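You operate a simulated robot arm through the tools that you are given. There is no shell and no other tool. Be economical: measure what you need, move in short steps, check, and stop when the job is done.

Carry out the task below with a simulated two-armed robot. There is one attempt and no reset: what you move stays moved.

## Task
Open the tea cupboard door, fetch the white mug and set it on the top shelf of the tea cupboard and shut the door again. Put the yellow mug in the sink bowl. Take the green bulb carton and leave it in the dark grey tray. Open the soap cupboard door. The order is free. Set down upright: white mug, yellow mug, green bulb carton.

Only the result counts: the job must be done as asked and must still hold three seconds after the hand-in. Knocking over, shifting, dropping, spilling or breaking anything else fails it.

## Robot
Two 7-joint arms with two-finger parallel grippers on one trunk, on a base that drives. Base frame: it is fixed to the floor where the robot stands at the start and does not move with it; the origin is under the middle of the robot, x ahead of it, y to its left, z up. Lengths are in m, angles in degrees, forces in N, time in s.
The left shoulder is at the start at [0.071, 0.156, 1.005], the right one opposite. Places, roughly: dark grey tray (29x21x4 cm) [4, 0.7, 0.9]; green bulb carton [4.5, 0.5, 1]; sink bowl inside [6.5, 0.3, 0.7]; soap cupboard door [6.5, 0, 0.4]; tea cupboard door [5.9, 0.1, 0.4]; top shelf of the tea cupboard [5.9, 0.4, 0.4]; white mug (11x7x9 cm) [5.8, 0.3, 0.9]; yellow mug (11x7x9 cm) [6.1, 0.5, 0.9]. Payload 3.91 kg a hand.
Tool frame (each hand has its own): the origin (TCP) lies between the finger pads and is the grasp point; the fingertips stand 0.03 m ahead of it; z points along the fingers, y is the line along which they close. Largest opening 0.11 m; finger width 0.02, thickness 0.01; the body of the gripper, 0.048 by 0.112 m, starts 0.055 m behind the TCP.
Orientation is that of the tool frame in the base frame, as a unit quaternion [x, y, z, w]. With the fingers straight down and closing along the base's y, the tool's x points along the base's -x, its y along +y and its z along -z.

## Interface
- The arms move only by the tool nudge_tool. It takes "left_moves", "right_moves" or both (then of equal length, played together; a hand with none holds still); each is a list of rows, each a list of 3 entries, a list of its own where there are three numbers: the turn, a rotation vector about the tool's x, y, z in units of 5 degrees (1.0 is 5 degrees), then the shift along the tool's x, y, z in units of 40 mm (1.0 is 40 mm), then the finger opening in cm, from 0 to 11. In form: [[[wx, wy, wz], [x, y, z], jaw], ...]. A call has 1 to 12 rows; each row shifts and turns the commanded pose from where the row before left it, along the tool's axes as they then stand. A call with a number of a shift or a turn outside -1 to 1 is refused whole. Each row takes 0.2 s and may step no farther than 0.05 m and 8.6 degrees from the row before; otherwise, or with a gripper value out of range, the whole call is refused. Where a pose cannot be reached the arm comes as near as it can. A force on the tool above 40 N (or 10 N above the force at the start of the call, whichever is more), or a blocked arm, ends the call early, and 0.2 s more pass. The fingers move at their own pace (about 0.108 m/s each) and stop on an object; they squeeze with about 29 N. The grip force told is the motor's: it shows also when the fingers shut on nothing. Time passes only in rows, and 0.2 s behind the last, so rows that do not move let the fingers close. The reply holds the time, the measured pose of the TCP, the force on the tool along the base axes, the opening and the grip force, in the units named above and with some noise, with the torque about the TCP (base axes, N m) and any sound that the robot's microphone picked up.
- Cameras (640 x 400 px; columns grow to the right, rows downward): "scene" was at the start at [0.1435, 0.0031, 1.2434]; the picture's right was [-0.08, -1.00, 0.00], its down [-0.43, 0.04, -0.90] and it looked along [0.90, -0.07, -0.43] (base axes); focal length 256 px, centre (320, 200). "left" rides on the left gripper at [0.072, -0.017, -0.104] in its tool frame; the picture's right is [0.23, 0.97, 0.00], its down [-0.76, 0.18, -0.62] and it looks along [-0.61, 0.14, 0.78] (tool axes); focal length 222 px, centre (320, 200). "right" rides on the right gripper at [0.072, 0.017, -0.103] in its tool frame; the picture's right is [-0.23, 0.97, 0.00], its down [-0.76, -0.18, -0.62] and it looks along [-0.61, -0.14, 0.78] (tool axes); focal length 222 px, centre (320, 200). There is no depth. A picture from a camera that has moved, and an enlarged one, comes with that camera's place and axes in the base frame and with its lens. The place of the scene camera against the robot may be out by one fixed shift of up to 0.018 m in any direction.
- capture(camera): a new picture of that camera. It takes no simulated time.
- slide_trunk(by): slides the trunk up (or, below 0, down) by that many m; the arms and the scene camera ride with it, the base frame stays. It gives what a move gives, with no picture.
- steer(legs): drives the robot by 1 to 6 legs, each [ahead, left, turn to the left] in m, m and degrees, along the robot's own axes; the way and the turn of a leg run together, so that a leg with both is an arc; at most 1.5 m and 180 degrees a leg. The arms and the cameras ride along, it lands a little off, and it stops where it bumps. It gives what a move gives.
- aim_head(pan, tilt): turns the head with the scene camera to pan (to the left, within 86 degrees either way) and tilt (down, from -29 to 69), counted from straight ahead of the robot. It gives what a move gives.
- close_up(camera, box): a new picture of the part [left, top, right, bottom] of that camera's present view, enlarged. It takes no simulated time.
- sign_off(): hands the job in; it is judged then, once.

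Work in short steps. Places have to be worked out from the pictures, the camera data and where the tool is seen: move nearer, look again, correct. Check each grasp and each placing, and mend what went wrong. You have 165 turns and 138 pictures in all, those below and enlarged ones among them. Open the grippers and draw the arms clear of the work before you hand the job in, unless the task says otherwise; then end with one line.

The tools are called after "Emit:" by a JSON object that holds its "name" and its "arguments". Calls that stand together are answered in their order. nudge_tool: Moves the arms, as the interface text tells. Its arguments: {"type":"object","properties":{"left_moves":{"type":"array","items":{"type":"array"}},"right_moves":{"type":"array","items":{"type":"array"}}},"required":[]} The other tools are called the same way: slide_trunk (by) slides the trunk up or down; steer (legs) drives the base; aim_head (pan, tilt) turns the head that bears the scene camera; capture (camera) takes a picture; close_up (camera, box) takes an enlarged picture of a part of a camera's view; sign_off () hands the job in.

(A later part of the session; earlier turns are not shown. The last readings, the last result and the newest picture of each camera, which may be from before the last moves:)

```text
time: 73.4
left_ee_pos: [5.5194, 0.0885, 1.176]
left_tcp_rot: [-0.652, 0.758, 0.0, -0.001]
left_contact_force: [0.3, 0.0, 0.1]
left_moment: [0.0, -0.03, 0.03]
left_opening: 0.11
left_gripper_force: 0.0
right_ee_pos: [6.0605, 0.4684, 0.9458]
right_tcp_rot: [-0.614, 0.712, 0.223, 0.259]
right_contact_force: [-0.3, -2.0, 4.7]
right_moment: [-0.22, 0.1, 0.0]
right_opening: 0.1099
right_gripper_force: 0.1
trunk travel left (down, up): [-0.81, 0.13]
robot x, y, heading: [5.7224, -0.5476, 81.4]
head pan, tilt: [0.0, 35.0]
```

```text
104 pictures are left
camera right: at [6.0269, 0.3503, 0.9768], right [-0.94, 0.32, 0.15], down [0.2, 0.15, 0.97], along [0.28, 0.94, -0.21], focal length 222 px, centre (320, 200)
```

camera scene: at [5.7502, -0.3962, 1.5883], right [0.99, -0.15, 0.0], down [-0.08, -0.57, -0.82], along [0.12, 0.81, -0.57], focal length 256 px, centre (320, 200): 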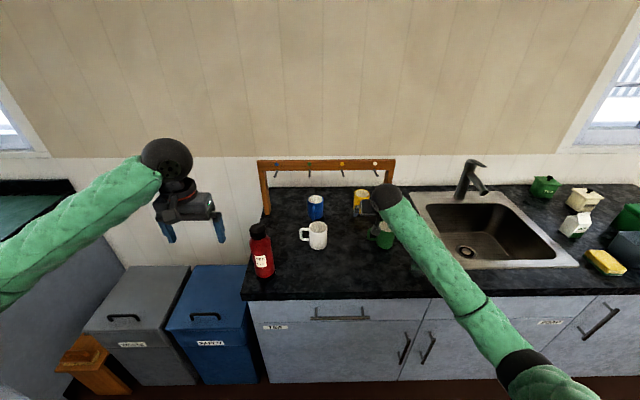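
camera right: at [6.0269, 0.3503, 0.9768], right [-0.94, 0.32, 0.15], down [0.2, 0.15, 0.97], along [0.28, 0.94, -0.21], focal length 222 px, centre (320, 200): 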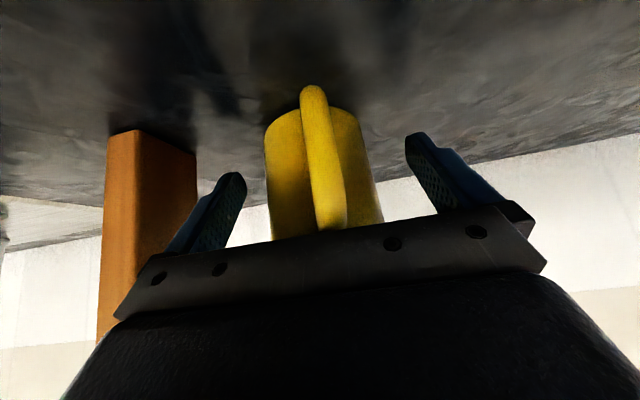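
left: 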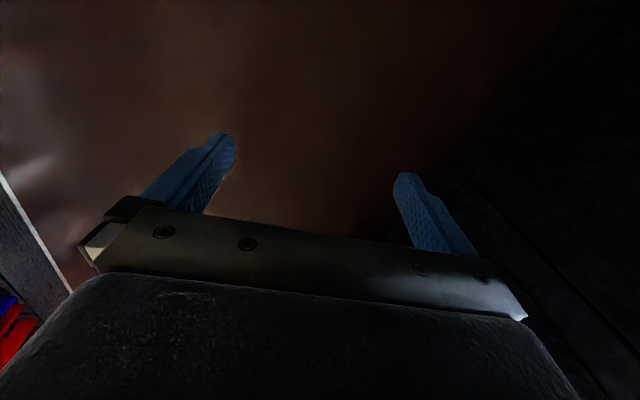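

A slight upward contact shows the palm touching the handle top. I'll back off 12 mm along the fingers and close.

Emit:
{"name": "nudge_tool", "arguments": {"right_moves": [[[0, 0, 0], [0, 0, -0.3], 11], [[0, 0, 0], [0, 0, 0], 6], [[0, 0, 0], [0, 0, 0], 6], [[0, 0, 0], [0, 0, 0], 5], [[0, 0, 0], [0, 0, 0], 5]]}}

Emit:
{"name": "capture", "arguments": {"camera": "right"}}

```text
time: 74.6
left_ee_pos: [5.5201, 0.0894, 1.1757]
left_tcp_rot: [-0.653, 0.757, 0.0, -0.001]
left_contact_force: [1.1, -0.1, -0.4]
left_moment: [0.02, -0.01, 0.01]
left_opening: 0.11
left_gripper_force: 0.1
right_ee_pos: [6.0613, 0.4607, 0.9526]
right_tcp_rot: [-0.613, 0.712, 0.223, 0.259]
right_contact_force: [-0.5, 0.3, 1.5]
right_moment: [0.11, -0.16, 0.02]
right_opening: 0.0646
right_gripper_force: 28.9
trunk travel left (down, up): [-0.81, 0.13]
robot x, y, heading: [5.7266, -0.5405, 81.5]
head pan, tilt: [0.0, 35.0]
```

```text
103 pictures are left
camera right: at [6.0257, 0.3426, 0.9848], right [-0.94, 0.32, 0.15], down [0.2, 0.15, 0.97], along [0.28, 0.94, -0.21], focal length 222 px, centre (320, 200)
```

right: 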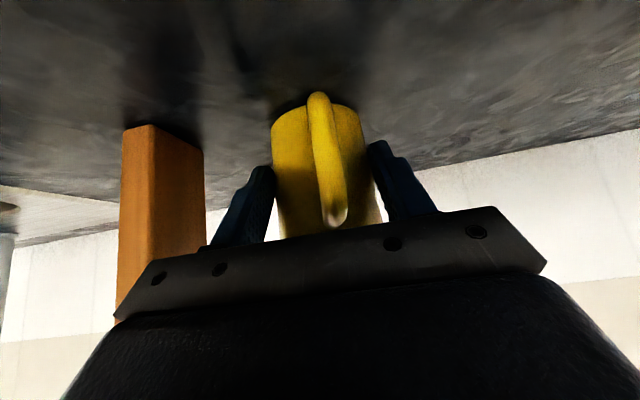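

Gripped at 6.5 cm. I'll lift about 1 cm and draw it 5 cm back from under the hooks.

Emit:
{"name": "nudge_tool", "arguments": {"right_moves": [[[0, 0, 0], [-0.16, 0, -0.19], 4], [[0, 0, 0], [0.48, 0, -0.4], 4], [[0, 0, 0], [0.48, 0, -0.4], 4], [[0, 0, 0], [0, 0, 0], 4]]}}

Emit:
{"name": "capture", "arguments": {"camera": "right"}}

Emit:
{"name": "close_up", "arguments": {"camera": "scene", "box": [290, 130, 450, 280]}}

```text
time: 75.6
left_ee_pos: [5.5194, 0.091, 1.1765]
left_tcp_rot: [-0.652, 0.758, 0.0, -0.002]
left_contact_force: [0.1, -0.3, 0.5]
left_moment: [0.01, 0.0, -0.02]
left_opening: 0.1101
left_gripper_force: 0.1
right_ee_pos: [6.0534, 0.4127, 0.9619]
right_tcp_rot: [-0.614, 0.712, 0.222, 0.259]
right_contact_force: [-0.1, 0.8, -2.8]
right_moment: [-0.05, 0.0, 0.0]
right_opening: 0.0646
right_gripper_force: 28.6
trunk travel left (down, up): [-0.81, 0.13]
robot x, y, heading: [5.7256, -0.5446, 81.6]
head pan, tilt: [0.0, 35.0]
```

```text
102 pictures are left
camera right: at [6.0181, 0.294, 0.9937], right [-0.94, 0.32, 0.14], down [0.2, 0.16, 0.97], along [0.28, 0.94, -0.21], focal length 222 px, centre (320, 200)
```

right: 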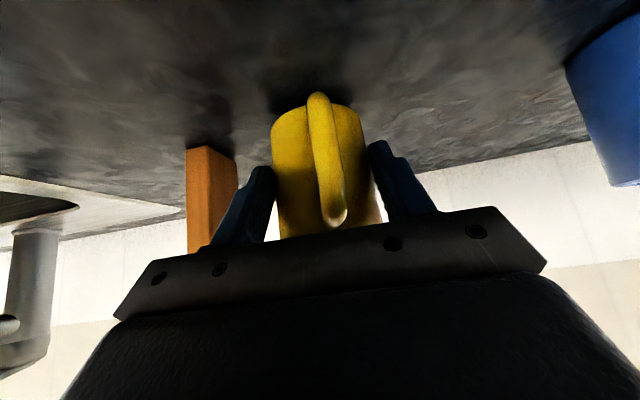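

```text
2.67 times, centred on (370, 205) of scene
camera zoom: at [5.7499, -0.3957, 1.5882], right [0.99, -0.15, 0.0], down [-0.08, -0.57, -0.82], along [0.12, 0.81, -0.57], focal length 683 px, centre (187, 187)
```

zoom: 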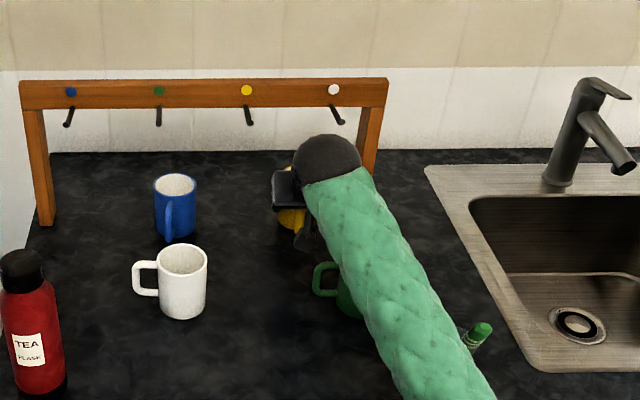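

Now lift clear and pull back and up, above the green mug and bottle.

Emit:
{"name": "nudge_tool", "arguments": {"right_moves": [[[0, 0, 0], [-0.64, 0, -0.77], 4], [[0, 0, 0], [0.08, 0, -0.916], 4], [[0, 0, 0], [0.08, 0, -0.916], 4], [[0, 0, 0], [0.08, 0, -0.916], 4], [[0, 0, 0], [0.08, 0, -0.916], 4], [[0, 0, 0], [0, 0, 0], 4]]}}

Emit:
{"name": "steer", "arguments": {"legs": [[0, -0.4, 0]]}}

Emit:
{"name": "capture", "arguments": {"camera": "scene"}}

Emit:
{"name": "capture", "arguments": {"camera": "right"}}

```text
time: 77.0
left_ee_pos: [5.5208, 0.0902, 1.1767]
left_tcp_rot: [-0.653, 0.758, -0.001, -0.001]
left_contact_force: [0.2, -0.3, -1.3]
left_moment: [-0.01, 0.0, 0.01]
left_opening: 0.11
left_gripper_force: 0.0
right_ee_pos: [6.0367, 0.3091, 1.1072]
right_tcp_rot: [-0.614, 0.712, 0.223, 0.259]
right_contact_force: [0.7, 0.2, -2.5]
right_moment: [-0.06, 0.02, -0.03]
right_opening: 0.0645
right_gripper_force: 29.3
trunk travel left (down, up): [-0.81, 0.13]
robot x, y, heading: [5.7275, -0.5448, 81.6]
head pan, tilt: [0.0, 35.0]
```

```text
time: 79.5
left_ee_pos: [5.9175, 0.0319, 1.1755]
left_tcp_rot: [-0.652, 0.759, 0.0, -0.001]
left_contact_force: [0.4, -0.4, 0.3]
left_moment: [0.03, 0.02, 0.0]
left_opening: 0.11
left_gripper_force: 0.1
right_ee_pos: [6.4339, 0.2474, 1.1077]
right_tcp_rot: [-0.612, 0.713, 0.223, 0.26]
right_contact_force: [0.9, 0.6, -2.3]
right_moment: [-0.01, 0.03, 0.0]
right_opening: 0.0642
right_gripper_force: 29.1
trunk travel left (down, up): [-0.81, 0.13]
robot x, y, heading: [6.1225, -0.606, 81.5]
head pan, tilt: [0.0, 35.0]
```

```text
100 pictures are left
camera scene: at [6.1466, -0.4559, 1.5883], right [0.99, -0.15, 0.0], down [-0.09, -0.57, -0.82], along [0.12, 0.81, -0.57], focal length 256 px, centre (320, 200)
```

scene: 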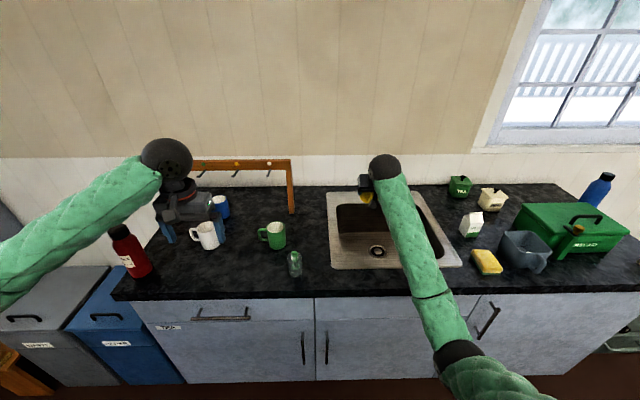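

```text
99 pictures are left
camera right: at [6.3993, 0.1291, 1.14], right [-0.94, 0.32, 0.15], down [0.2, 0.15, 0.97], along [0.29, 0.94, -0.21], focal length 222 px, centre (320, 200)
```

right: 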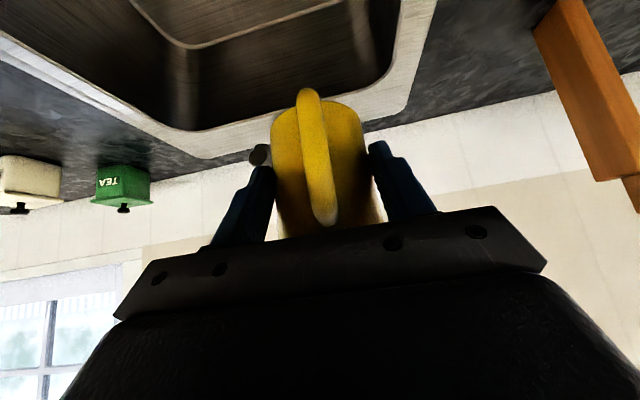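

Emit:
{"name": "close_up", "arguments": {"camera": "scene", "box": [310, 160, 480, 280]}}

```text
3.33 times, centred on (395, 220) of scene
camera zoom: at [6.1466, -0.4559, 1.5883], right [0.99, -0.15, 0.0], down [-0.09, -0.57, -0.82], along [0.12, 0.81, -0.57], focal length 854 px, centre (70, 133)
```

zoom: 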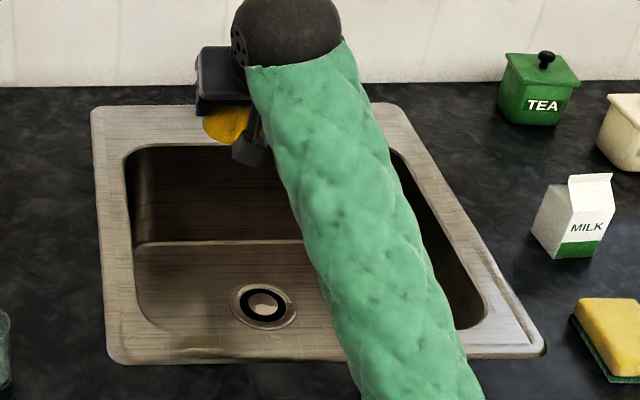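

The bowl spans roughly x 6.34–6.70, y 0.12–0.46, with the drain at (6.54, 0.345). I'll set the mug at about (6.445, 0.34). I'll raise the left hand, drive 0.1 ahead, and then lower the trunk a bit.

Emit:
{"name": "nudge_tool", "arguments": {"left_moves": [[[0, 0, 0], [0, 0, -1], 11], [[0, 0, 0], [0, 0, -1], 11], [[0, 0, 0], [0, 0, -1], 11], [[0, 0, 0], [0, 0, -1], 11]]}}

Emit:
{"name": "steer", "arguments": {"legs": [[0.09, 0, 0]]}}

Emit:
{"name": "slide_trunk", "arguments": {"by": -0.12}}

Emit:
{"name": "capture", "arguments": {"camera": "right"}}

Emit:
{"name": "close_up", "arguments": {"camera": "scene", "box": [290, 160, 490, 300]}}

```text
time: 80.5
left_ee_pos: [5.9184, 0.0302, 1.3371]
left_tcp_rot: [-0.653, 0.758, -0.001, 0.0]
left_contact_force: [0.5, -0.4, -0.2]
left_moment: [0.02, 0.03, -0.04]
left_opening: 0.1098
left_gripper_force: 0.0
right_ee_pos: [6.4353, 0.2479, 1.1087]
right_tcp_rot: [-0.613, 0.712, 0.223, 0.259]
right_contact_force: [-0.5, 0.4, -3.1]
right_moment: [-0.02, 0.0, 0.03]
right_opening: 0.0641
right_gripper_force: 29.2
trunk travel left (down, up): [-0.81, 0.13]
robot x, y, heading: [6.1259, -0.6042, 81.4]
head pan, tilt: [0.0, 35.0]
```

```text
time: 81.6
left_ee_pos: [5.9315, 0.1186, 1.336]
left_tcp_rot: [-0.651, 0.759, 0.0, 0.0]
left_contact_force: [0.1, -0.2, -0.3]
left_moment: [-0.01, -0.01, -0.04]
left_opening: 0.11
left_gripper_force: 0.1
right_ee_pos: [6.4468, 0.3343, 1.1091]
right_tcp_rot: [-0.612, 0.713, 0.222, 0.259]
right_contact_force: [-0.6, 0.3, -2.4]
right_moment: [-0.05, -0.03, -0.02]
right_opening: 0.0643
right_gripper_force: 28.5
trunk travel left (down, up): [-0.81, 0.13]
robot x, y, heading: [6.1356, -0.517, 81.4]
head pan, tilt: [0.0, 35.0]
```

```text
time: 83.1
left_ee_pos: [5.9262, 0.0949, 1.233]
left_tcp_rot: [-0.647, 0.762, 0.003, 0.011]
left_contact_force: [-0.1, 0.1, -0.4]
left_moment: [-0.05, -0.01, 0.0]
left_opening: 0.1098
left_gripper_force: 0.0
right_ee_pos: [6.4462, 0.3122, 1.0309]
right_tcp_rot: [-0.605, 0.71, 0.231, 0.278]
right_contact_force: [-0.9, 0.1, -8.7]
right_moment: [0.16, 0.0, 0.01]
right_opening: 0.064
right_gripper_force: 29.0
trunk travel left (down, up): [-0.69, 0.25]
robot x, y, heading: [6.1393, -0.523, 80.7]
head pan, tilt: [0.0, 35.0]
```

```text
97 pictures are left
camera right: at [6.409, 0.1925, 1.0564], right [-0.94, 0.32, 0.15], down [0.19, 0.11, 0.98], along [0.3, 0.94, -0.17], focal length 222 px, centre (320, 200)
```

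right: 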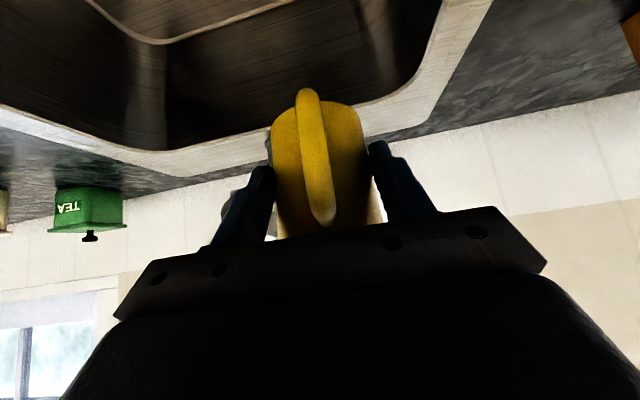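

```text
2.86 times, centred on (390, 230) of scene
camera zoom: at [6.1436, -0.4035, 1.477], right [0.99, -0.16, 0.01], down [-0.08, -0.55, -0.83], along [0.14, 0.82, -0.55], focal length 732 px, centre (120, 114)
```

zoom: 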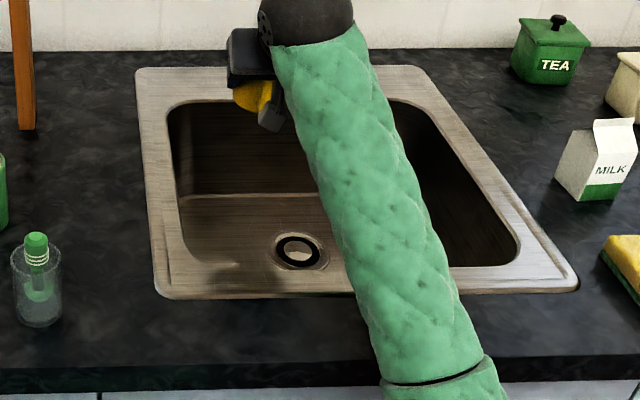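

The whole robot tipped slightly: the forearm or elbow probably bears on the counter edge. I'll raise the trunk back right away.

Emit:
{"name": "slide_trunk", "arguments": {"by": 0.12}}

Emit:
{"name": "capture", "arguments": {"camera": "scene"}}

```text
time: 84.6
left_ee_pos: [5.9309, 0.1187, 1.3368]
left_tcp_rot: [-0.652, 0.759, 0.001, 0.0]
left_contact_force: [0.5, -0.1, 0.0]
left_moment: [0.02, 0.01, -0.02]
left_opening: 0.11
left_gripper_force: 0.0
right_ee_pos: [6.4479, 0.3337, 1.1093]
right_tcp_rot: [-0.612, 0.713, 0.222, 0.26]
right_contact_force: [0.7, 0.0, -1.6]
right_moment: [-0.02, 0.03, 0.03]
right_opening: 0.0641
right_gripper_force: 28.6
trunk travel left (down, up): [-0.81, 0.13]
robot x, y, heading: [6.134, -0.517, 81.3]
head pan, tilt: [0.0, 35.0]
```

```text
95 pictures are left
camera scene: at [6.158, -0.3702, 1.5883], right [0.99, -0.15, 0.0], down [-0.09, -0.57, -0.82], along [0.12, 0.81, -0.57], focal length 256 px, centre (320, 200)
```

scene: 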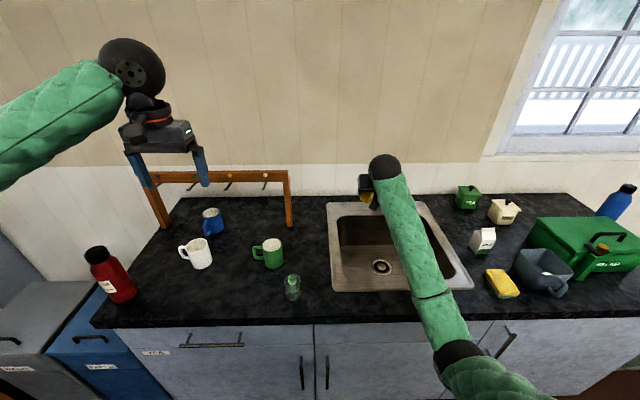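

Recovered. I'll raise the trunk to its top so the elbow stays high, then lower the hand by nudges and watch the elbow.

Emit:
{"name": "slide_trunk", "arguments": {"by": 0.12}}

Emit:
{"name": "nudge_tool", "arguments": {"right_moves": [[[0, 0, 0], [0.64, 0, 0.766], 4], [[0, 0, 0], [0.643, 0, 0.766], 4], [[0, 0, 0], [0.643, 0, 0.766], 4], [[0, 0, 0], [0.643, 0, 0.766], 4], [[0, 0, 0], [0.643, 0, 0.766], 4], [[0, 0, 0], [0.643, 0, 0.766], 4]]}}

Emit:
{"name": "capture", "arguments": {"camera": "scene"}}

```text
time: 86.1
left_ee_pos: [5.9318, 0.1198, 1.4564]
left_tcp_rot: [-0.651, 0.759, -0.001, -0.001]
left_contact_force: [0.0, -0.1, -0.3]
left_moment: [-0.03, 0.03, -0.01]
left_opening: 0.1101
left_gripper_force: 0.0
right_ee_pos: [6.449, 0.3359, 1.2283]
right_tcp_rot: [-0.612, 0.713, 0.222, 0.259]
right_contact_force: [-0.3, -0.1, -2.9]
right_moment: [-0.04, 0.01, 0.0]
right_opening: 0.0641
right_gripper_force: 29.4
trunk travel left (down, up): [-0.93, 0.01]
robot x, y, heading: [6.1379, -0.5133, 81.2]
head pan, tilt: [0.0, 35.0]
```

```text
time: 87.5
left_ee_pos: [5.9315, 0.1192, 1.4561]
left_tcp_rot: [-0.65, 0.76, -0.001, -0.001]
left_contact_force: [-0.6, -0.2, 0.2]
left_moment: [-0.01, 0.01, 0.04]
left_opening: 0.1099
left_gripper_force: 0.0
right_ee_pos: [6.4481, 0.3325, 0.9891]
right_tcp_rot: [-0.612, 0.713, 0.222, 0.259]
right_contact_force: [0.1, -0.8, -1.8]
right_moment: [-0.05, -0.01, 0.01]
right_opening: 0.0638
right_gripper_force: 28.9
trunk travel left (down, up): [-0.93, 0.01]
robot x, y, heading: [6.136, -0.5127, 81.3]
head pan, tilt: [0.0, 35.0]
```

```text
94 pictures are left
camera scene: at [6.1591, -0.3675, 1.7083], right [0.99, -0.15, 0.0], down [-0.09, -0.57, -0.82], along [0.12, 0.81, -0.57], focal length 256 px, centre (320, 200)
```

scene: 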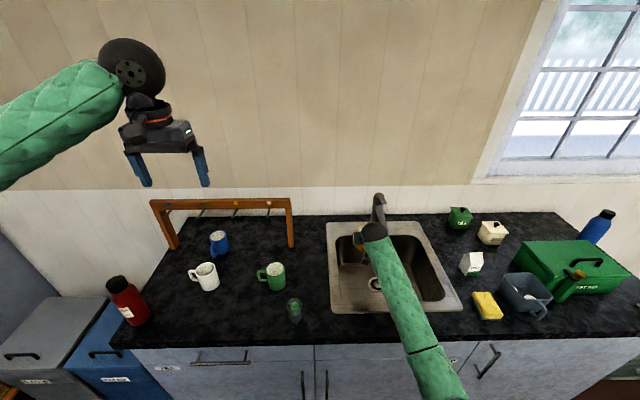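

The spout tip triangulates to about (6.52, 0.345, 1.04), close to the right side of the gripper. I'll shift left 1.5 cm and go down 12 cm here, then check.

Emit:
{"name": "nudge_tool", "arguments": {"right_moves": [[[0, 0, 0], [0, 0.37, 0], 4], [[0, 0, 0], [0.643, 0, 0.766], 4], [[0, 0, 0], [0.643, 0, 0.766], 4], [[0, 0, 0], [0.643, 0, 0.766], 4]]}}

Emit:
{"name": "close_up", "arguments": {"camera": "scene", "box": [310, 180, 490, 400]}}

Emit:
{"name": "capture", "arguments": {"camera": "right"}}

```text
time: 88.5
left_ee_pos: [5.9307, 0.1194, 1.457]
left_tcp_rot: [-0.651, 0.759, -0.001, 0.0]
left_contact_force: [0.6, 0.3, 0.6]
left_moment: [0.01, 0.0, -0.01]
left_opening: 0.1102
left_gripper_force: 0.0
right_ee_pos: [6.4341, 0.3362, 0.8692]
right_tcp_rot: [-0.612, 0.713, 0.222, 0.26]
right_contact_force: [-0.3, 0.6, -2.3]
right_moment: [-0.02, 0.0, 0.01]
right_opening: 0.0638
right_gripper_force: 29.0
trunk travel left (down, up): [-0.93, 0.01]
robot x, y, heading: [6.1375, -0.5161, 81.4]
head pan, tilt: [0.0, 35.0]
```

```text
1.82 times, centred on (400, 290) of scene
camera zoom: at [6.1587, -0.3674, 1.7083], right [0.99, -0.15, 0.0], down [-0.09, -0.57, -0.82], along [0.12, 0.81, -0.57], focal length 466 px, centre (174, 36)
```

zoom: 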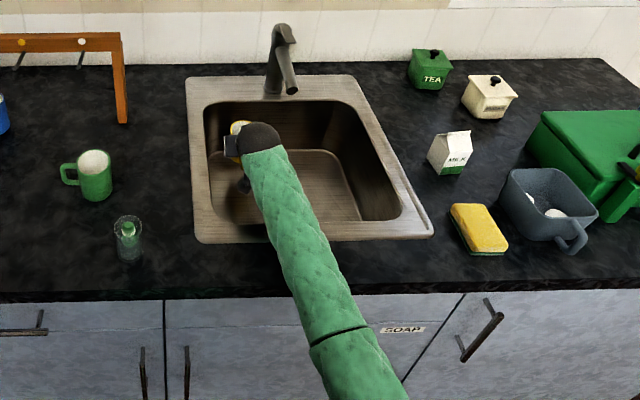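

```text
92 pictures are left
camera right: at [6.3993, 0.2182, 0.8998], right [-0.94, 0.32, 0.15], down [0.2, 0.15, 0.97], along [0.29, 0.93, -0.21], focal length 222 px, centre (320, 200)
```

right: 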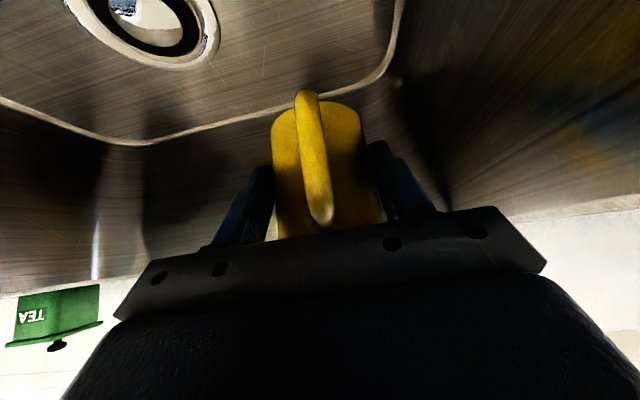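

Clear inside the bowl, and the forearm is above the edge. Continuing down in small steps, feeling for the bottom.

Emit:
{"name": "nudge_tool", "arguments": {"right_moves": [[[0, 0, 0], [0.643, 0, 0.766], 4], [[0, 0, 0], [0.643, 0, 0.766], 4], [[0, 0, 0], [0.16, 0, 0.19], 4], [[0, 0, 0], [0, 0, 0], 4]]}}

Emit:
{"name": "capture", "arguments": {"camera": "right"}}

Emit:
{"name": "close_up", "arguments": {"camera": "scene", "box": [310, 180, 490, 400]}}

```text
time: 89.5
left_ee_pos: [5.9296, 0.1104, 1.4634]
left_tcp_rot: [-0.65, 0.76, 0.001, 0.004]
left_contact_force: [0.2, -0.1, 0.8]
left_moment: [-0.03, 0.0, -0.02]
left_opening: 0.1099
left_gripper_force: 0.2
right_ee_pos: [6.4336, 0.3406, 0.8029]
right_tcp_rot: [-0.608, 0.71, 0.232, 0.27]
right_contact_force: [0.4, 0.0, -2.2]
right_moment: [-0.02, -0.02, 0.02]
right_opening: 0.0637
right_gripper_force: 28.5
trunk travel left (down, up): [-0.93, 0.01]
robot x, y, heading: [6.1348, -0.5148, 81.4]
head pan, tilt: [0.0, 35.0]
```

```text
91 pictures are left
camera right: at [6.3993, 0.2214, 0.8317], right [-0.94, 0.32, 0.15], down [0.2, 0.13, 0.97], along [0.29, 0.94, -0.18], focal length 222 px, centre (320, 200)
```

right: 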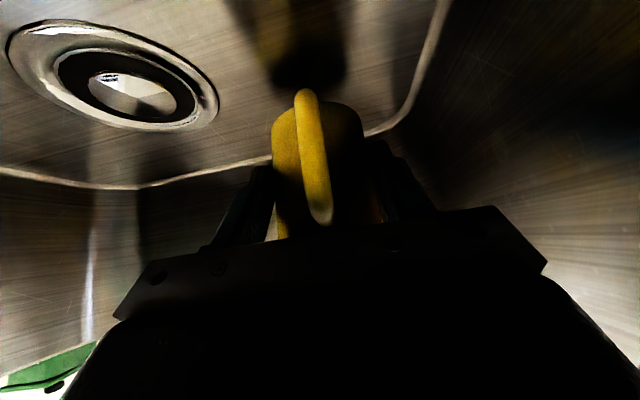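

```text
1.82 times, centred on (400, 290) of scene
camera zoom: at [6.1553, -0.3797, 1.7111], right [0.99, -0.15, 0.0], down [-0.09, -0.56, -0.82], along [0.13, 0.81, -0.57], focal length 466 px, centre (174, 36)
```

zoom: 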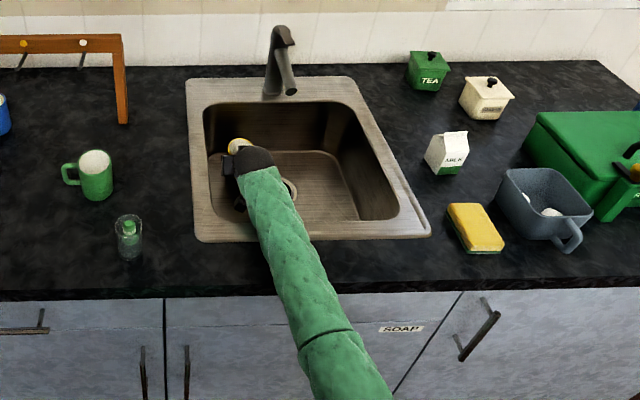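

The robot is starting to tip again: at this pitch the forearm meets the counter edge. I'll lift back out, set the mug on the free counter at about (6.235, 0.33), and regrasp it from straight above, which keeps the forearm higher.

Emit:
{"name": "nudge_tool", "arguments": {"right_moves": [[[0, 0, 0], [-0.643, 0, -0.766], 4], [[0, 0, 0], [-0.643, 0, -0.766], 4], [[0, 0, 0], [-0.643, 0, -0.766], 4], [[0, 0, 0], [-0.643, 0, -0.766], 4], [[0, 0, 0], [-0.643, 0, -0.766], 4], [[0, 0, 0], [-0.643, 0, -0.766], 4], [[0, 0, 0], [-0.643, 0, -0.766], 4], [[0, 0, 0], [-0.643, 0, -0.766], 4]]}}

Emit:
{"name": "steer", "arguments": {"legs": [[0, 0.2, 0]]}}

Emit:
{"name": "capture", "arguments": {"camera": "scene"}}

Emit:
{"name": "capture", "arguments": {"camera": "right"}}

```text
time: 91.3
left_ee_pos: [5.9315, 0.119, 1.4566]
left_tcp_rot: [-0.652, 0.759, 0.0, -0.001]
left_contact_force: [0.1, -0.1, 0.0]
left_moment: [0.02, 0.01, 0.01]
left_opening: 0.1099
left_gripper_force: 0.1
right_ee_pos: [6.4296, 0.3343, 1.0983]
right_tcp_rot: [-0.612, 0.714, 0.221, 0.259]
right_contact_force: [0.0, 0.0, -3.0]
right_moment: [-0.03, -0.02, -0.03]
right_opening: 0.0641
right_gripper_force: 28.7
trunk travel left (down, up): [-0.93, 0.01]
robot x, y, heading: [6.1362, -0.5187, 81.3]
head pan, tilt: [0.0, 35.0]
```

```text
time: 92.9
left_ee_pos: [5.7335, 0.1492, 1.4566]
left_tcp_rot: [-0.651, 0.759, 0.001, -0.001]
left_contact_force: [0.1, -0.1, 0.3]
left_moment: [-0.01, 0.0, -0.01]
left_opening: 0.11
left_gripper_force: 0.1
right_ee_pos: [6.2331, 0.3645, 1.0983]
right_tcp_rot: [-0.612, 0.713, 0.223, 0.259]
right_contact_force: [0.8, -0.8, -2.9]
right_moment: [-0.01, 0.01, 0.03]
right_opening: 0.0636
right_gripper_force: 29.2
trunk travel left (down, up): [-0.93, 0.01]
robot x, y, heading: [5.94, -0.4867, 81.5]
head pan, tilt: [0.0, 35.0]
```

```text
89 pictures are left
camera scene: at [5.9618, -0.3375, 1.7083], right [0.99, -0.15, 0.0], down [-0.09, -0.57, -0.82], along [0.12, 0.81, -0.57], focal length 256 px, centre (320, 200)
```

scene: 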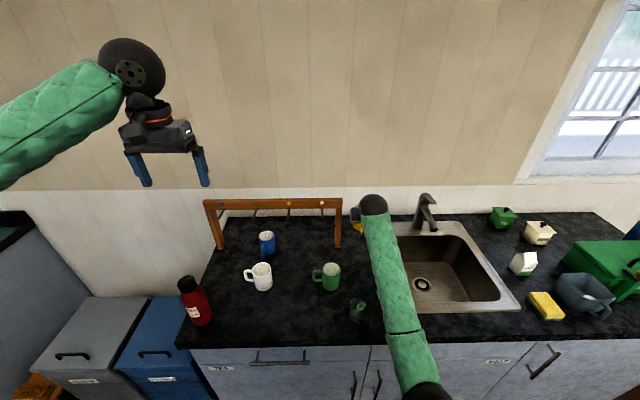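

```text
88 pictures are left
camera right: at [6.1975, 0.2472, 1.1304], right [-0.94, 0.32, 0.15], down [0.2, 0.15, 0.97], along [0.29, 0.94, -0.21], focal length 222 px, centre (320, 200)
```

right: 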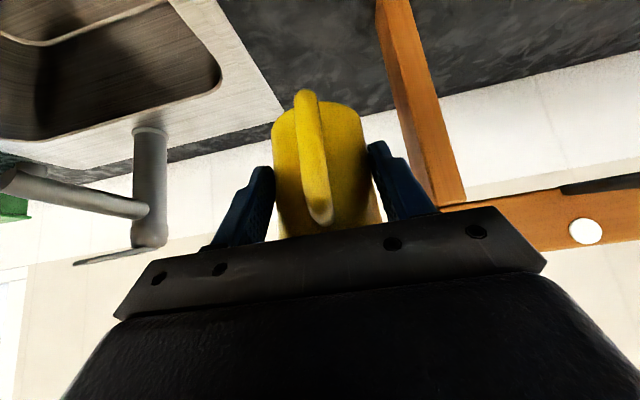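

I'll bring the mug back 4 cm to (6.225, 0.325) and lower it to just above the counter.

Emit:
{"name": "nudge_tool", "arguments": {"right_moves": [[[0, 0, 0], [0.77, 0, -0.64], 4], [[0, 0, 0], [0.643, 0, 0.766], 4], [[0, 0, 0], [0.643, 0, 0.766], 4], [[0, 0, 0], [0.643, 0, 0.766], 4], [[0, 0, 0], [0.16, 0, 0.19], 4], [[0, 0, 0], [0, 0, 0], 4]]}}

Emit:
{"name": "close_up", "arguments": {"camera": "scene", "box": [300, 180, 480, 340]}}

Emit:
{"name": "capture", "arguments": {"camera": "right"}}

```text
time: 94.3
left_ee_pos: [5.7329, 0.1498, 1.4556]
left_tcp_rot: [-0.651, 0.759, 0.0, -0.001]
left_contact_force: [-0.2, 0.4, -0.6]
left_moment: [-0.05, 0.0, -0.02]
left_opening: 0.1099
left_gripper_force: 0.0
right_ee_pos: [6.2257, 0.3245, 0.9698]
right_tcp_rot: [-0.613, 0.713, 0.222, 0.259]
right_contact_force: [0.6, -0.2, -2.1]
right_moment: [-0.04, -0.01, 0.0]
right_opening: 0.0638
right_gripper_force: 28.9
trunk travel left (down, up): [-0.93, 0.01]
robot x, y, heading: [5.9394, -0.4855, 81.5]
head pan, tilt: [0.0, 35.0]
```

```text
2.50 times, centred on (390, 260) of scene
camera zoom: at [5.9601, -0.3372, 1.7082], right [0.99, -0.15, 0.0], down [-0.09, -0.57, -0.82], along [0.12, 0.81, -0.57], focal length 640 px, centre (145, 50)
```

zoom: 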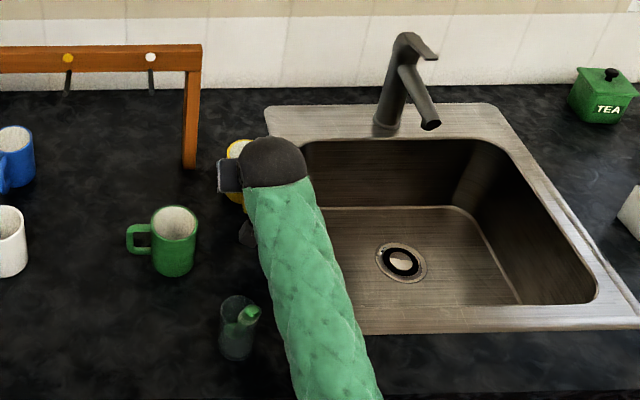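

```text
86 pictures are left
camera right: at [6.1906, 0.2063, 1.0016], right [-0.94, 0.32, 0.14], down [0.2, 0.15, 0.97], along [0.29, 0.94, -0.21], focal length 222 px, centre (320, 200)
```

right: 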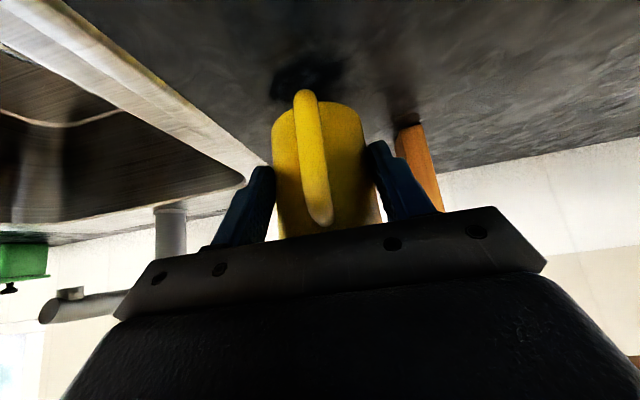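

The spot is clear. I'll lower the last 1.6 cm in small steps.

Emit:
{"name": "nudge_tool", "arguments": {"right_moves": [[[0, 0, 0], [0.096, 0, 0.115], 4], [[0, 0, 0], [0.096, 0, 0.115], 4], [[0, 0, 0], [0.064, 0, 0.077], 4], [[0, 0, 0], [0, 0, 0], 4]]}}

```text
time: 95.3
left_ee_pos: [5.7325, 0.1509, 1.4567]
left_tcp_rot: [-0.651, 0.759, 0.0, 0.0]
left_contact_force: [-0.4, -0.3, 0.3]
left_moment: [0.0, 0.0, 0.02]
left_opening: 0.11
left_gripper_force: 0.0
right_ee_pos: [6.2257, 0.3258, 0.9531]
right_tcp_rot: [-0.612, 0.713, 0.222, 0.26]
right_contact_force: [1.0, 1.4, 3.6]
right_moment: [0.01, -0.07, 0.02]
right_opening: 0.0636
right_gripper_force: 29.1
trunk travel left (down, up): [-0.93, 0.01]
robot x, y, heading: [5.9346, -0.4871, 81.4]
head pan, tilt: [0.0, 35.0]
```

Touched down. I'll open, retreat along the fingers, then turn the hand to point straight down.

Emit:
{"name": "nudge_tool", "arguments": {"right_moves": [[[0, 0, 0], [0, 0, 0], 10.5], [[0, 0, 0], [0, 0, 0], 10.5], [[0, 0, 0], [0, 0, -1], 10.5], [[0, 0, 0], [0, 0, -1], 10.5], [[0, 0, 0], [0, 0, -1], 10.5], [[0, 0, 0], [0, 0, -1], 10.5], [[0, 0, 0], [0, 0, -1], 10.5], [[0, 0, 0], [0, 0, -1], 10.5]]}}

Emit:
{"name": "nudge_tool", "arguments": {"right_moves": [[[0, 1, 0], [0, 0, 0], 10.5], [[0, 1, 0], [0, 0, 0], 10.5], [[0, 1, 0], [0, 0, 0], 10.5], [[0, 1, 0], [0, 0, 0], 10.5], [[0, 1, 0], [0, 0, 0], 10.5], [[0, 1, 0], [0, 0, 0], 10.5], [[0, 1, 0], [0, 0, 0], 10.5], [[0, 1, 0], [0, 0, 0], 10.5]]}}

Emit:
{"name": "capture", "arguments": {"camera": "right"}}

Emit:
{"name": "close_up", "arguments": {"camera": "scene", "box": [300, 180, 480, 340]}}

```text
time: 97.1
left_ee_pos: [5.7333, 0.1484, 1.4557]
left_tcp_rot: [-0.651, 0.759, 0.0, 0.0]
left_contact_force: [0.1, -0.1, 0.0]
left_moment: [0.03, -0.02, -0.01]
left_opening: 0.1101
left_gripper_force: 0.0
right_ee_pos: [6.2006, 0.1712, 1.1366]
right_tcp_rot: [-0.613, 0.712, 0.223, 0.26]
right_contact_force: [0.4, -0.8, 0.8]
right_moment: [0.0, -0.01, 0.03]
right_opening: 0.1052
right_gripper_force: 0.1
trunk travel left (down, up): [-0.93, 0.01]
robot x, y, heading: [5.9406, -0.4862, 81.6]
head pan, tilt: [0.0, 35.0]
```

```text
time: 98.5
left_ee_pos: [5.7363, 0.1509, 1.4558]
left_tcp_rot: [-0.651, 0.759, 0.0, -0.001]
left_contact_force: [1.9, -0.3, 0.3]
left_moment: [0.0, 0.01, -0.01]
left_opening: 0.1104
left_gripper_force: 0.1
right_ee_pos: [6.3369, 0.1626, 1.1125]
right_tcp_rot: [-0.625, 0.764, -0.017, 0.162]
right_contact_force: [0.6, -0.7, 0.1]
right_moment: [-0.02, 0.01, 0.03]
right_opening: 0.1051
right_gripper_force: 0.1
right hand out of reach, approached as far as the arm can: row 5, 6
trunk travel left (down, up): [-0.93, 0.01]
robot x, y, heading: [5.9396, -0.4865, 81.2]
head pan, tilt: [0.0, 35.0]
stopped in row 6 (right hand): the arm was blocked; the commanded pose is now the measured one
```

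```text
85 pictures are left
camera right: at [6.2805, 0.0772, 1.1895], right [-0.89, 0.43, -0.17], down [0.13, 0.58, 0.8], along [0.45, 0.69, -0.57], focal length 222 px, centre (320, 200)
```

right: 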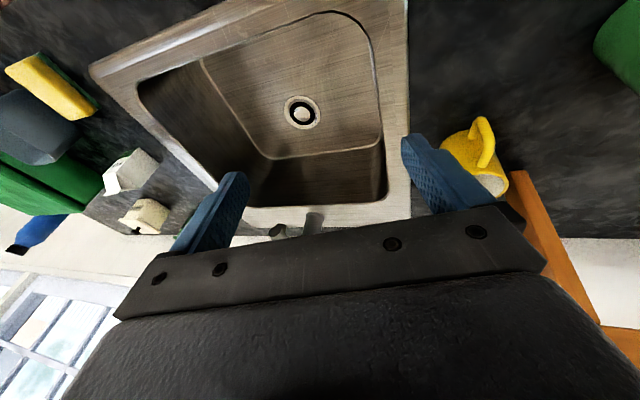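

```text
2.50 times, centred on (390, 260) of scene
camera zoom: at [5.9637, -0.3366, 1.7082], right [0.99, -0.15, 0.0], down [-0.09, -0.57, -0.82], along [0.12, 0.81, -0.57], focal length 640 px, centre (145, 50)
```

zoom: 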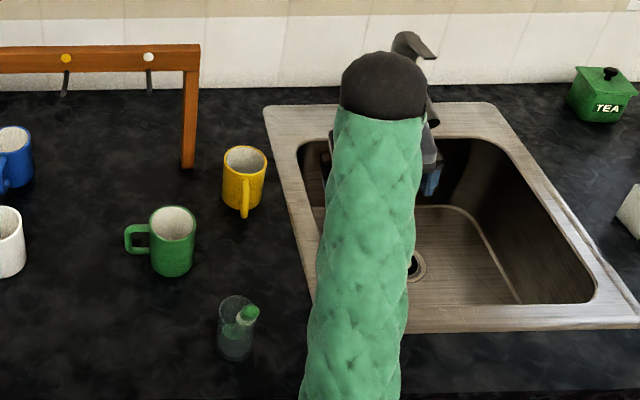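

The arm hit a joint limit while retracted, but the mug stands safely. I'll extend the hand forward a bit while straightening its tilt.

Emit:
{"name": "nudge_tool", "arguments": {"right_moves": [[[0, 0, 0], [-0.9, 0.3, -0.6], 10.5], [[0, 0, 0], [-0.9, 0.3, -0.6], 10.5], [[-0.7, 0.65, 0], [-0.8, 0.3, -0.2], 10.5], [[-0.7, 0.65, 0], [-0.8, 0.3, -0.2], 10.5], [[-0.7, 0.65, 0], [0, 0, 0], 10.5], [[-0.6, 0.65, 0], [0, 0, 0], 10.5]]}}

Emit:
{"name": "capture", "arguments": {"camera": "right"}}

```text
time: 100.1
left_ee_pos: [5.732, 0.1484, 1.4576]
left_tcp_rot: [-0.651, 0.759, -0.001, -0.001]
left_contact_force: [0.4, -0.1, -0.6]
left_moment: [-0.04, -0.01, -0.02]
left_opening: 0.11
left_gripper_force: 0.1
right_ee_pos: [6.385, 0.3196, 1.1594]
right_tcp_rot: [-0.612, 0.791, -0.021, 0.025]
right_contact_force: [-0.3, -0.4, -0.1]
right_moment: [0.02, 0.0, 0.03]
right_opening: 0.1052
right_gripper_force: 0.0
right hand out of reach, approached as far as the arm can: row 4, 5, 6
trunk travel left (down, up): [-0.93, 0.01]
robot x, y, heading: [5.9368, -0.4857, 81.4]
head pan, tilt: [0.0, 35.0]
stopped in row 6 (right hand): the arm was blocked; the commanded pose is now the measured one
```

```text
83 pictures are left
camera right: at [6.3438, 0.2539, 1.2592], right [-0.88, 0.46, -0.06], down [0.32, 0.69, 0.64], along [0.34, 0.55, -0.76], focal length 222 px, centre (320, 200)
```

right: 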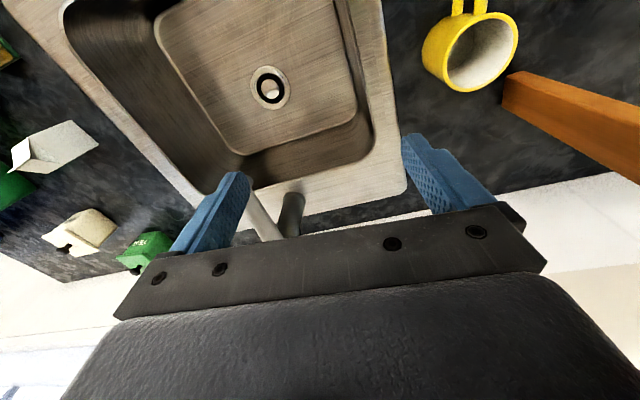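

Nearly vertical now. I'll move left toward the mug.

Emit:
{"name": "nudge_tool", "arguments": {"right_moves": [[[0, 0, 0], [0, 0.9, 0], 10.5], [[0, 0, 0], [0, 0.9, 0], 10.5], [[0, 0, 0], [0, 0.9, 0], 10.5]]}}

Emit:
{"name": "capture", "arguments": {"camera": "scene"}}

```text
time: 101.1
left_ee_pos: [5.7326, 0.1488, 1.4565]
left_tcp_rot: [-0.651, 0.759, -0.001, -0.001]
left_contact_force: [-0.1, 0.2, 0.2]
left_moment: [0.01, -0.04, 0.03]
left_opening: 0.1102
left_gripper_force: 0.2
right_ee_pos: [6.3468, 0.3482, 1.1833]
right_tcp_rot: [-0.587, 0.807, -0.024, 0.054]
right_contact_force: [0.1, 0.0, 0.4]
right_moment: [-0.02, 0.0, 0.01]
right_opening: 0.1051
right_gripper_force: 0.0
trunk travel left (down, up): [-0.93, 0.01]
robot x, y, heading: [5.9411, -0.4841, 81.4]
head pan, tilt: [0.0, 35.0]
stopped in row 3 (right hand): the arm was blocked; the commanded pose is now the measured one
```

```text
82 pictures are left
camera scene: at [5.9604, -0.3375, 1.7083], right [0.99, -0.15, 0.0], down [-0.09, -0.57, -0.82], along [0.12, 0.81, -0.57], focal length 256 px, centre (320, 200)
```

scene: 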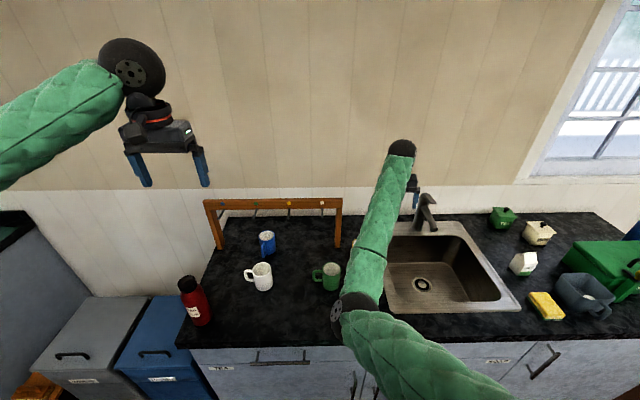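

The right elbow has flipped inward. I'll back off the counter into free space, where I can unwind it safely.

Emit:
{"name": "steer", "arguments": {"legs": [[-0.5, 0, 0]]}}

Emit:
{"name": "nudge_tool", "arguments": {"right_moves": [[[0, 0, 0], [0, -1, 0.3], 8], [[0, 0, 0], [0, -1, 0.3], 8], [[0, 0, 0], [0, -1, 0.3], 8], [[0, 0, 0], [0, -1, 0.3], 8], [[0, 0, 0], [0, -1, 0.3], 8], [[0, 0, 0], [0, -1, 0.3], 8]]}}

Emit:
{"name": "capture", "arguments": {"camera": "scene"}}

```text
time: 104.0
left_ee_pos: [5.6534, -0.3528, 1.4553]
left_tcp_rot: [-0.654, 0.756, 0.0, 0.0]
left_contact_force: [-0.3, -0.5, -0.8]
left_moment: [-0.01, -0.03, -0.02]
left_opening: 0.1098
left_gripper_force: 0.0
right_ee_pos: [6.2644, -0.1507, 1.1807]
right_tcp_rot: [-0.589, 0.806, -0.024, 0.054]
right_contact_force: [0.1, 0.3, 0.7]
right_moment: [0.02, 0.02, -0.02]
right_opening: 0.1054
right_gripper_force: 0.1
trunk travel left (down, up): [-0.93, 0.01]
robot x, y, heading: [5.862, -0.9868, 81.7]
head pan, tilt: [0.0, 35.0]
```

```text
time: 105.4
left_ee_pos: [5.6542, -0.3543, 1.4564]
left_tcp_rot: [-0.655, 0.756, 0.001, 0.0]
left_contact_force: [0.0, -0.4, -0.2]
left_moment: [0.02, 0.02, -0.04]
left_opening: 0.1099
left_gripper_force: 0.1
right_ee_pos: [6.5016, -0.2228, 1.1346]
right_tcp_rot: [-0.591, 0.804, -0.024, 0.053]
right_contact_force: [0.3, 1.0, 0.3]
right_moment: [0.01, 0.01, -0.03]
right_opening: 0.08
right_gripper_force: 0.1
trunk travel left (down, up): [-0.93, 0.01]
robot x, y, heading: [5.8634, -0.9874, 81.9]
head pan, tilt: [0.0, 35.0]
```

```text
81 pictures are left
camera scene: at [5.8868, -0.8393, 1.7084], right [0.99, -0.14, 0.0], down [-0.08, -0.57, -0.82], along [0.12, 0.81, -0.57], focal length 256 px, centre (320, 200)
```

scene: 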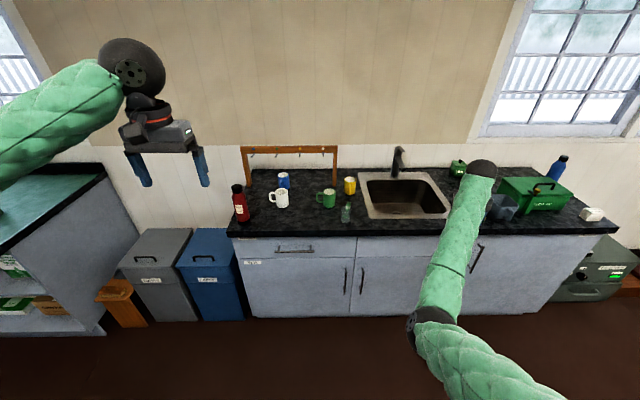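

Elbow is still inward. I'll try stretching the arm out fully, then tilting the tool forward again, to let the elbow fall back outward.

Emit:
{"name": "nudge_tool", "arguments": {"right_moves": [[[0, -1, 0], [-0.7, -0.5, 0], 8], [[0, -1, 0], [-0.7, -0.5, 0], 8], [[0, -1, 0], [-0.7, -0.3, 0], 8], [[0, -1, 0], [0, 0, 0], 8], [[0, -1, 0], [0, 0, 0], 8], [[0, -1, 0], [0, 0, 0], 8], [[0, -1, 0], [0, 0, 0], 8], [[0, -1, 0], [0, 0, 0], 8], [[0, -1, 0], [0, 0, 0], 8], [[0, -1, 0], [0, 0, 0], 8]]}}

Emit:
{"name": "capture", "arguments": {"camera": "scene"}}

```text
time: 107.6
left_ee_pos: [5.654, -0.3536, 1.4574]
left_tcp_rot: [-0.654, 0.756, 0.0, 0.0]
left_contact_force: [0.0, -0.3, 0.1]
left_moment: [-0.01, 0.02, 0.01]
left_opening: 0.1101
left_gripper_force: 0.1
right_ee_pos: [6.574, -0.1589, 1.1514]
right_tcp_rot: [-0.545, 0.707, 0.228, 0.389]
right_contact_force: [0.5, -0.7, 0.1]
right_moment: [-0.01, 0.03, 0.01]
right_opening: 0.0799
right_gripper_force: 0.1
trunk travel left (down, up): [-0.93, 0.01]
robot x, y, heading: [5.8639, -0.9867, 82.0]
head pan, tilt: [0.0, 35.0]
```

```text
80 pictures are left
camera scene: at [5.8855, -0.8391, 1.7084], right [0.99, -0.14, 0.0], down [-0.08, -0.57, -0.82], along [0.12, 0.81, -0.57], focal length 256 px, centre (320, 200)
```

scene: 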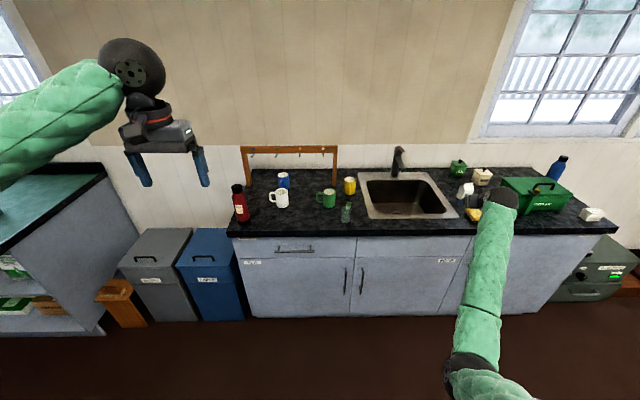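

The elbow dropped back lower. I'll bring the hand inward and toward me and see whether the elbow stays outside.

Emit:
{"name": "nudge_tool", "arguments": {"right_moves": [[[0, 0, 0], [0.45, 0.8, -0.54], 8], [[0, 0, 0], [0.45, 0.8, -0.54], 8], [[0, 0, 0], [0.45, 0.8, -0.54], 8], [[0, 0, 0], [0.45, 0.8, -0.54], 8], [[0, 0, 0], [0.45, 0.8, -0.54], 8], [[0, 0, 0], [0.45, 0.8, -0.54], 8], [[0, 0, 0], [0, 0.8, 0], 8], [[0, 0, 0], [0, 0.8, 0], 8]]}}

Emit:
{"name": "capture", "arguments": {"camera": "scene"}}

```text
time: 109.4
left_ee_pos: [5.6521, -0.3534, 1.4567]
left_tcp_rot: [-0.654, 0.756, -0.001, -0.001]
left_contact_force: [-0.8, -0.3, 0.4]
left_moment: [-0.02, -0.01, 0.0]
left_opening: 0.1099
left_gripper_force: 0.0
right_ee_pos: [6.2815, -0.2387, 1.1168]
right_tcp_rot: [-0.545, 0.707, 0.227, 0.389]
right_contact_force: [-0.1, -0.5, 0.3]
right_moment: [0.0, 0.01, 0.01]
right_opening: 0.0803
right_gripper_force: 0.0
trunk travel left (down, up): [-0.93, 0.01]
robot x, y, heading: [5.8691, -0.9868, 82.0]
head pan, tilt: [0.0, 35.0]
```

```text
79 pictures are left
camera scene: at [5.884, -0.8381, 1.7082], right [0.99, -0.14, 0.0], down [-0.08, -0.57, -0.82], along [0.12, 0.81, -0.57], focal length 256 px, centre (320, 200)
```

scene: 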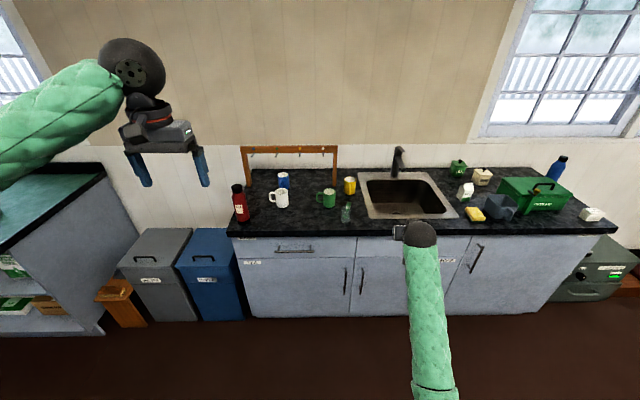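

The elbow is in a usable posture again. I'll lift the right hand out of the way and use the left, which already points down, for the yellow mug. I'll drive so the mug is in front of the left hand.

Emit:
{"name": "nudge_tool", "arguments": {"right_moves": [[[0, 0, 0], [-0.8, 0, -0.59], 8], [[0, 0, 0], [-0.8, 0, -0.59], 8], [[0, 0, 0], [-0.8, 0, -0.59], 8], [[0, 0, 0], [-0.8, 0, -0.59], 8], [[0, 0, 0], [-0.8, 0, -0.59], 8]]}}

Emit:
{"name": "steer", "arguments": {"legs": [[0, -0.42, 0], [0.6, 0, 0]]}}

Emit:
{"name": "nudge_tool", "arguments": {"left_moves": [[[0, 0, 0], [-0.6, 0, 0.9], 11], [[0, 0, 0], [-0.6, 0, 0.9], 11], [[0, 0, 0], [-0.6, 0, 0.9], 11], [[0, 0, 0], [-0.6, 0, 0.9], 11], [[0, 0, 0], [-0.6, 0, 0.9], 11], [[0, 0, 0], [-0.4, 0, 0.9], 11], [[0, 0, 0], [0, 0, 0.9], 11]]}}

Emit:
{"name": "capture", "arguments": {"camera": "left"}}

Emit:
{"name": "capture", "arguments": {"camera": "scene"}}

```text
time: 110.6
left_ee_pos: [5.6527, -0.3534, 1.4557]
left_tcp_rot: [-0.654, 0.756, -0.001, -0.001]
left_contact_force: [-0.6, -0.9, 0.0]
left_moment: [0.02, -0.01, 0.02]
left_opening: 0.1098
left_gripper_force: 0.1
right_ee_pos: [6.2612, -0.2327, 1.316]
right_tcp_rot: [-0.546, 0.708, 0.227, 0.388]
right_contact_force: [0.8, 0.1, 0.4]
right_moment: [0.02, 0.03, -0.01]
right_opening: 0.0799
right_gripper_force: 0.1
trunk travel left (down, up): [-0.93, 0.01]
robot x, y, heading: [5.8651, -0.9903, 81.6]
head pan, tilt: [0.0, 35.0]
```

```text
time: 116.2
left_ee_pos: [6.1419, 0.1707, 1.4578]
left_tcp_rot: [-0.658, 0.753, 0.0, 0.0]
left_contact_force: [-0.6, 0.8, 0.8]
left_moment: [-0.02, 0.0, -0.04]
left_opening: 0.1103
left_gripper_force: 0.0
right_ee_pos: [6.749, 0.2987, 1.3148]
right_tcp_rot: [-0.55, 0.704, 0.23, 0.387]
right_contact_force: [0.3, 0.4, 0.5]
right_moment: [-0.04, 0.01, -0.02]
right_opening: 0.0801
right_gripper_force: 0.1
trunk travel left (down, up): [-0.93, 0.01]
robot x, y, heading: [6.3619, -0.4632, 82.2]
head pan, tilt: [0.0, 35.0]
```

```text
time: 117.8
left_ee_pos: [6.1592, 0.3062, 1.2055]
left_tcp_rot: [-0.659, 0.752, 0.0, 0.001]
left_contact_force: [0.2, -0.1, -0.5]
left_moment: [0.01, -0.01, 0.01]
left_opening: 0.1101
left_gripper_force: 0.0
right_ee_pos: [6.7486, 0.2994, 1.3168]
right_tcp_rot: [-0.55, 0.703, 0.23, 0.387]
right_contact_force: [-0.1, -0.7, 1.6]
right_moment: [-0.02, 0.02, -0.01]
right_opening: 0.0799
right_gripper_force: 0.1
trunk travel left (down, up): [-0.93, 0.01]
robot x, y, heading: [6.3617, -0.4613, 82.4]
head pan, tilt: [0.0, 35.0]
```

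```text
78 pictures are left
camera left: at [6.1672, 0.2319, 1.3084], right [-1.0, -0.1, 0.0], down [-0.08, 0.78, 0.62], along [-0.06, 0.62, -0.78], focal length 222 px, centre (320, 200)
```

left: 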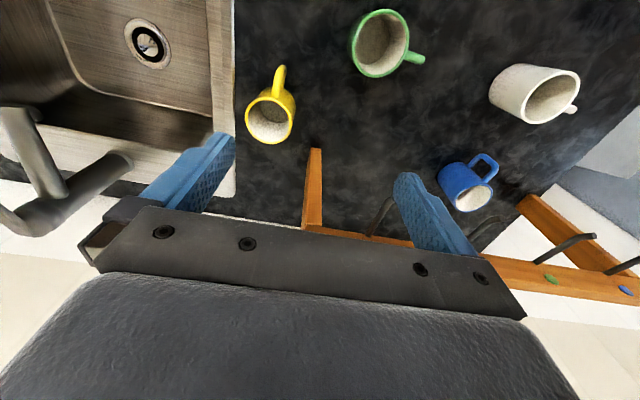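

```text
77 pictures are left
camera scene: at [6.3788, -0.3114, 1.7084], right [0.99, -0.13, 0.0], down [-0.08, -0.57, -0.82], along [0.11, 0.81, -0.57], focal length 256 px, centre (320, 200)
```

scene: 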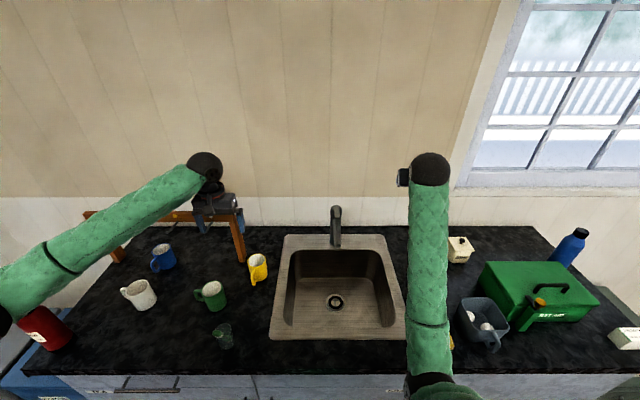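

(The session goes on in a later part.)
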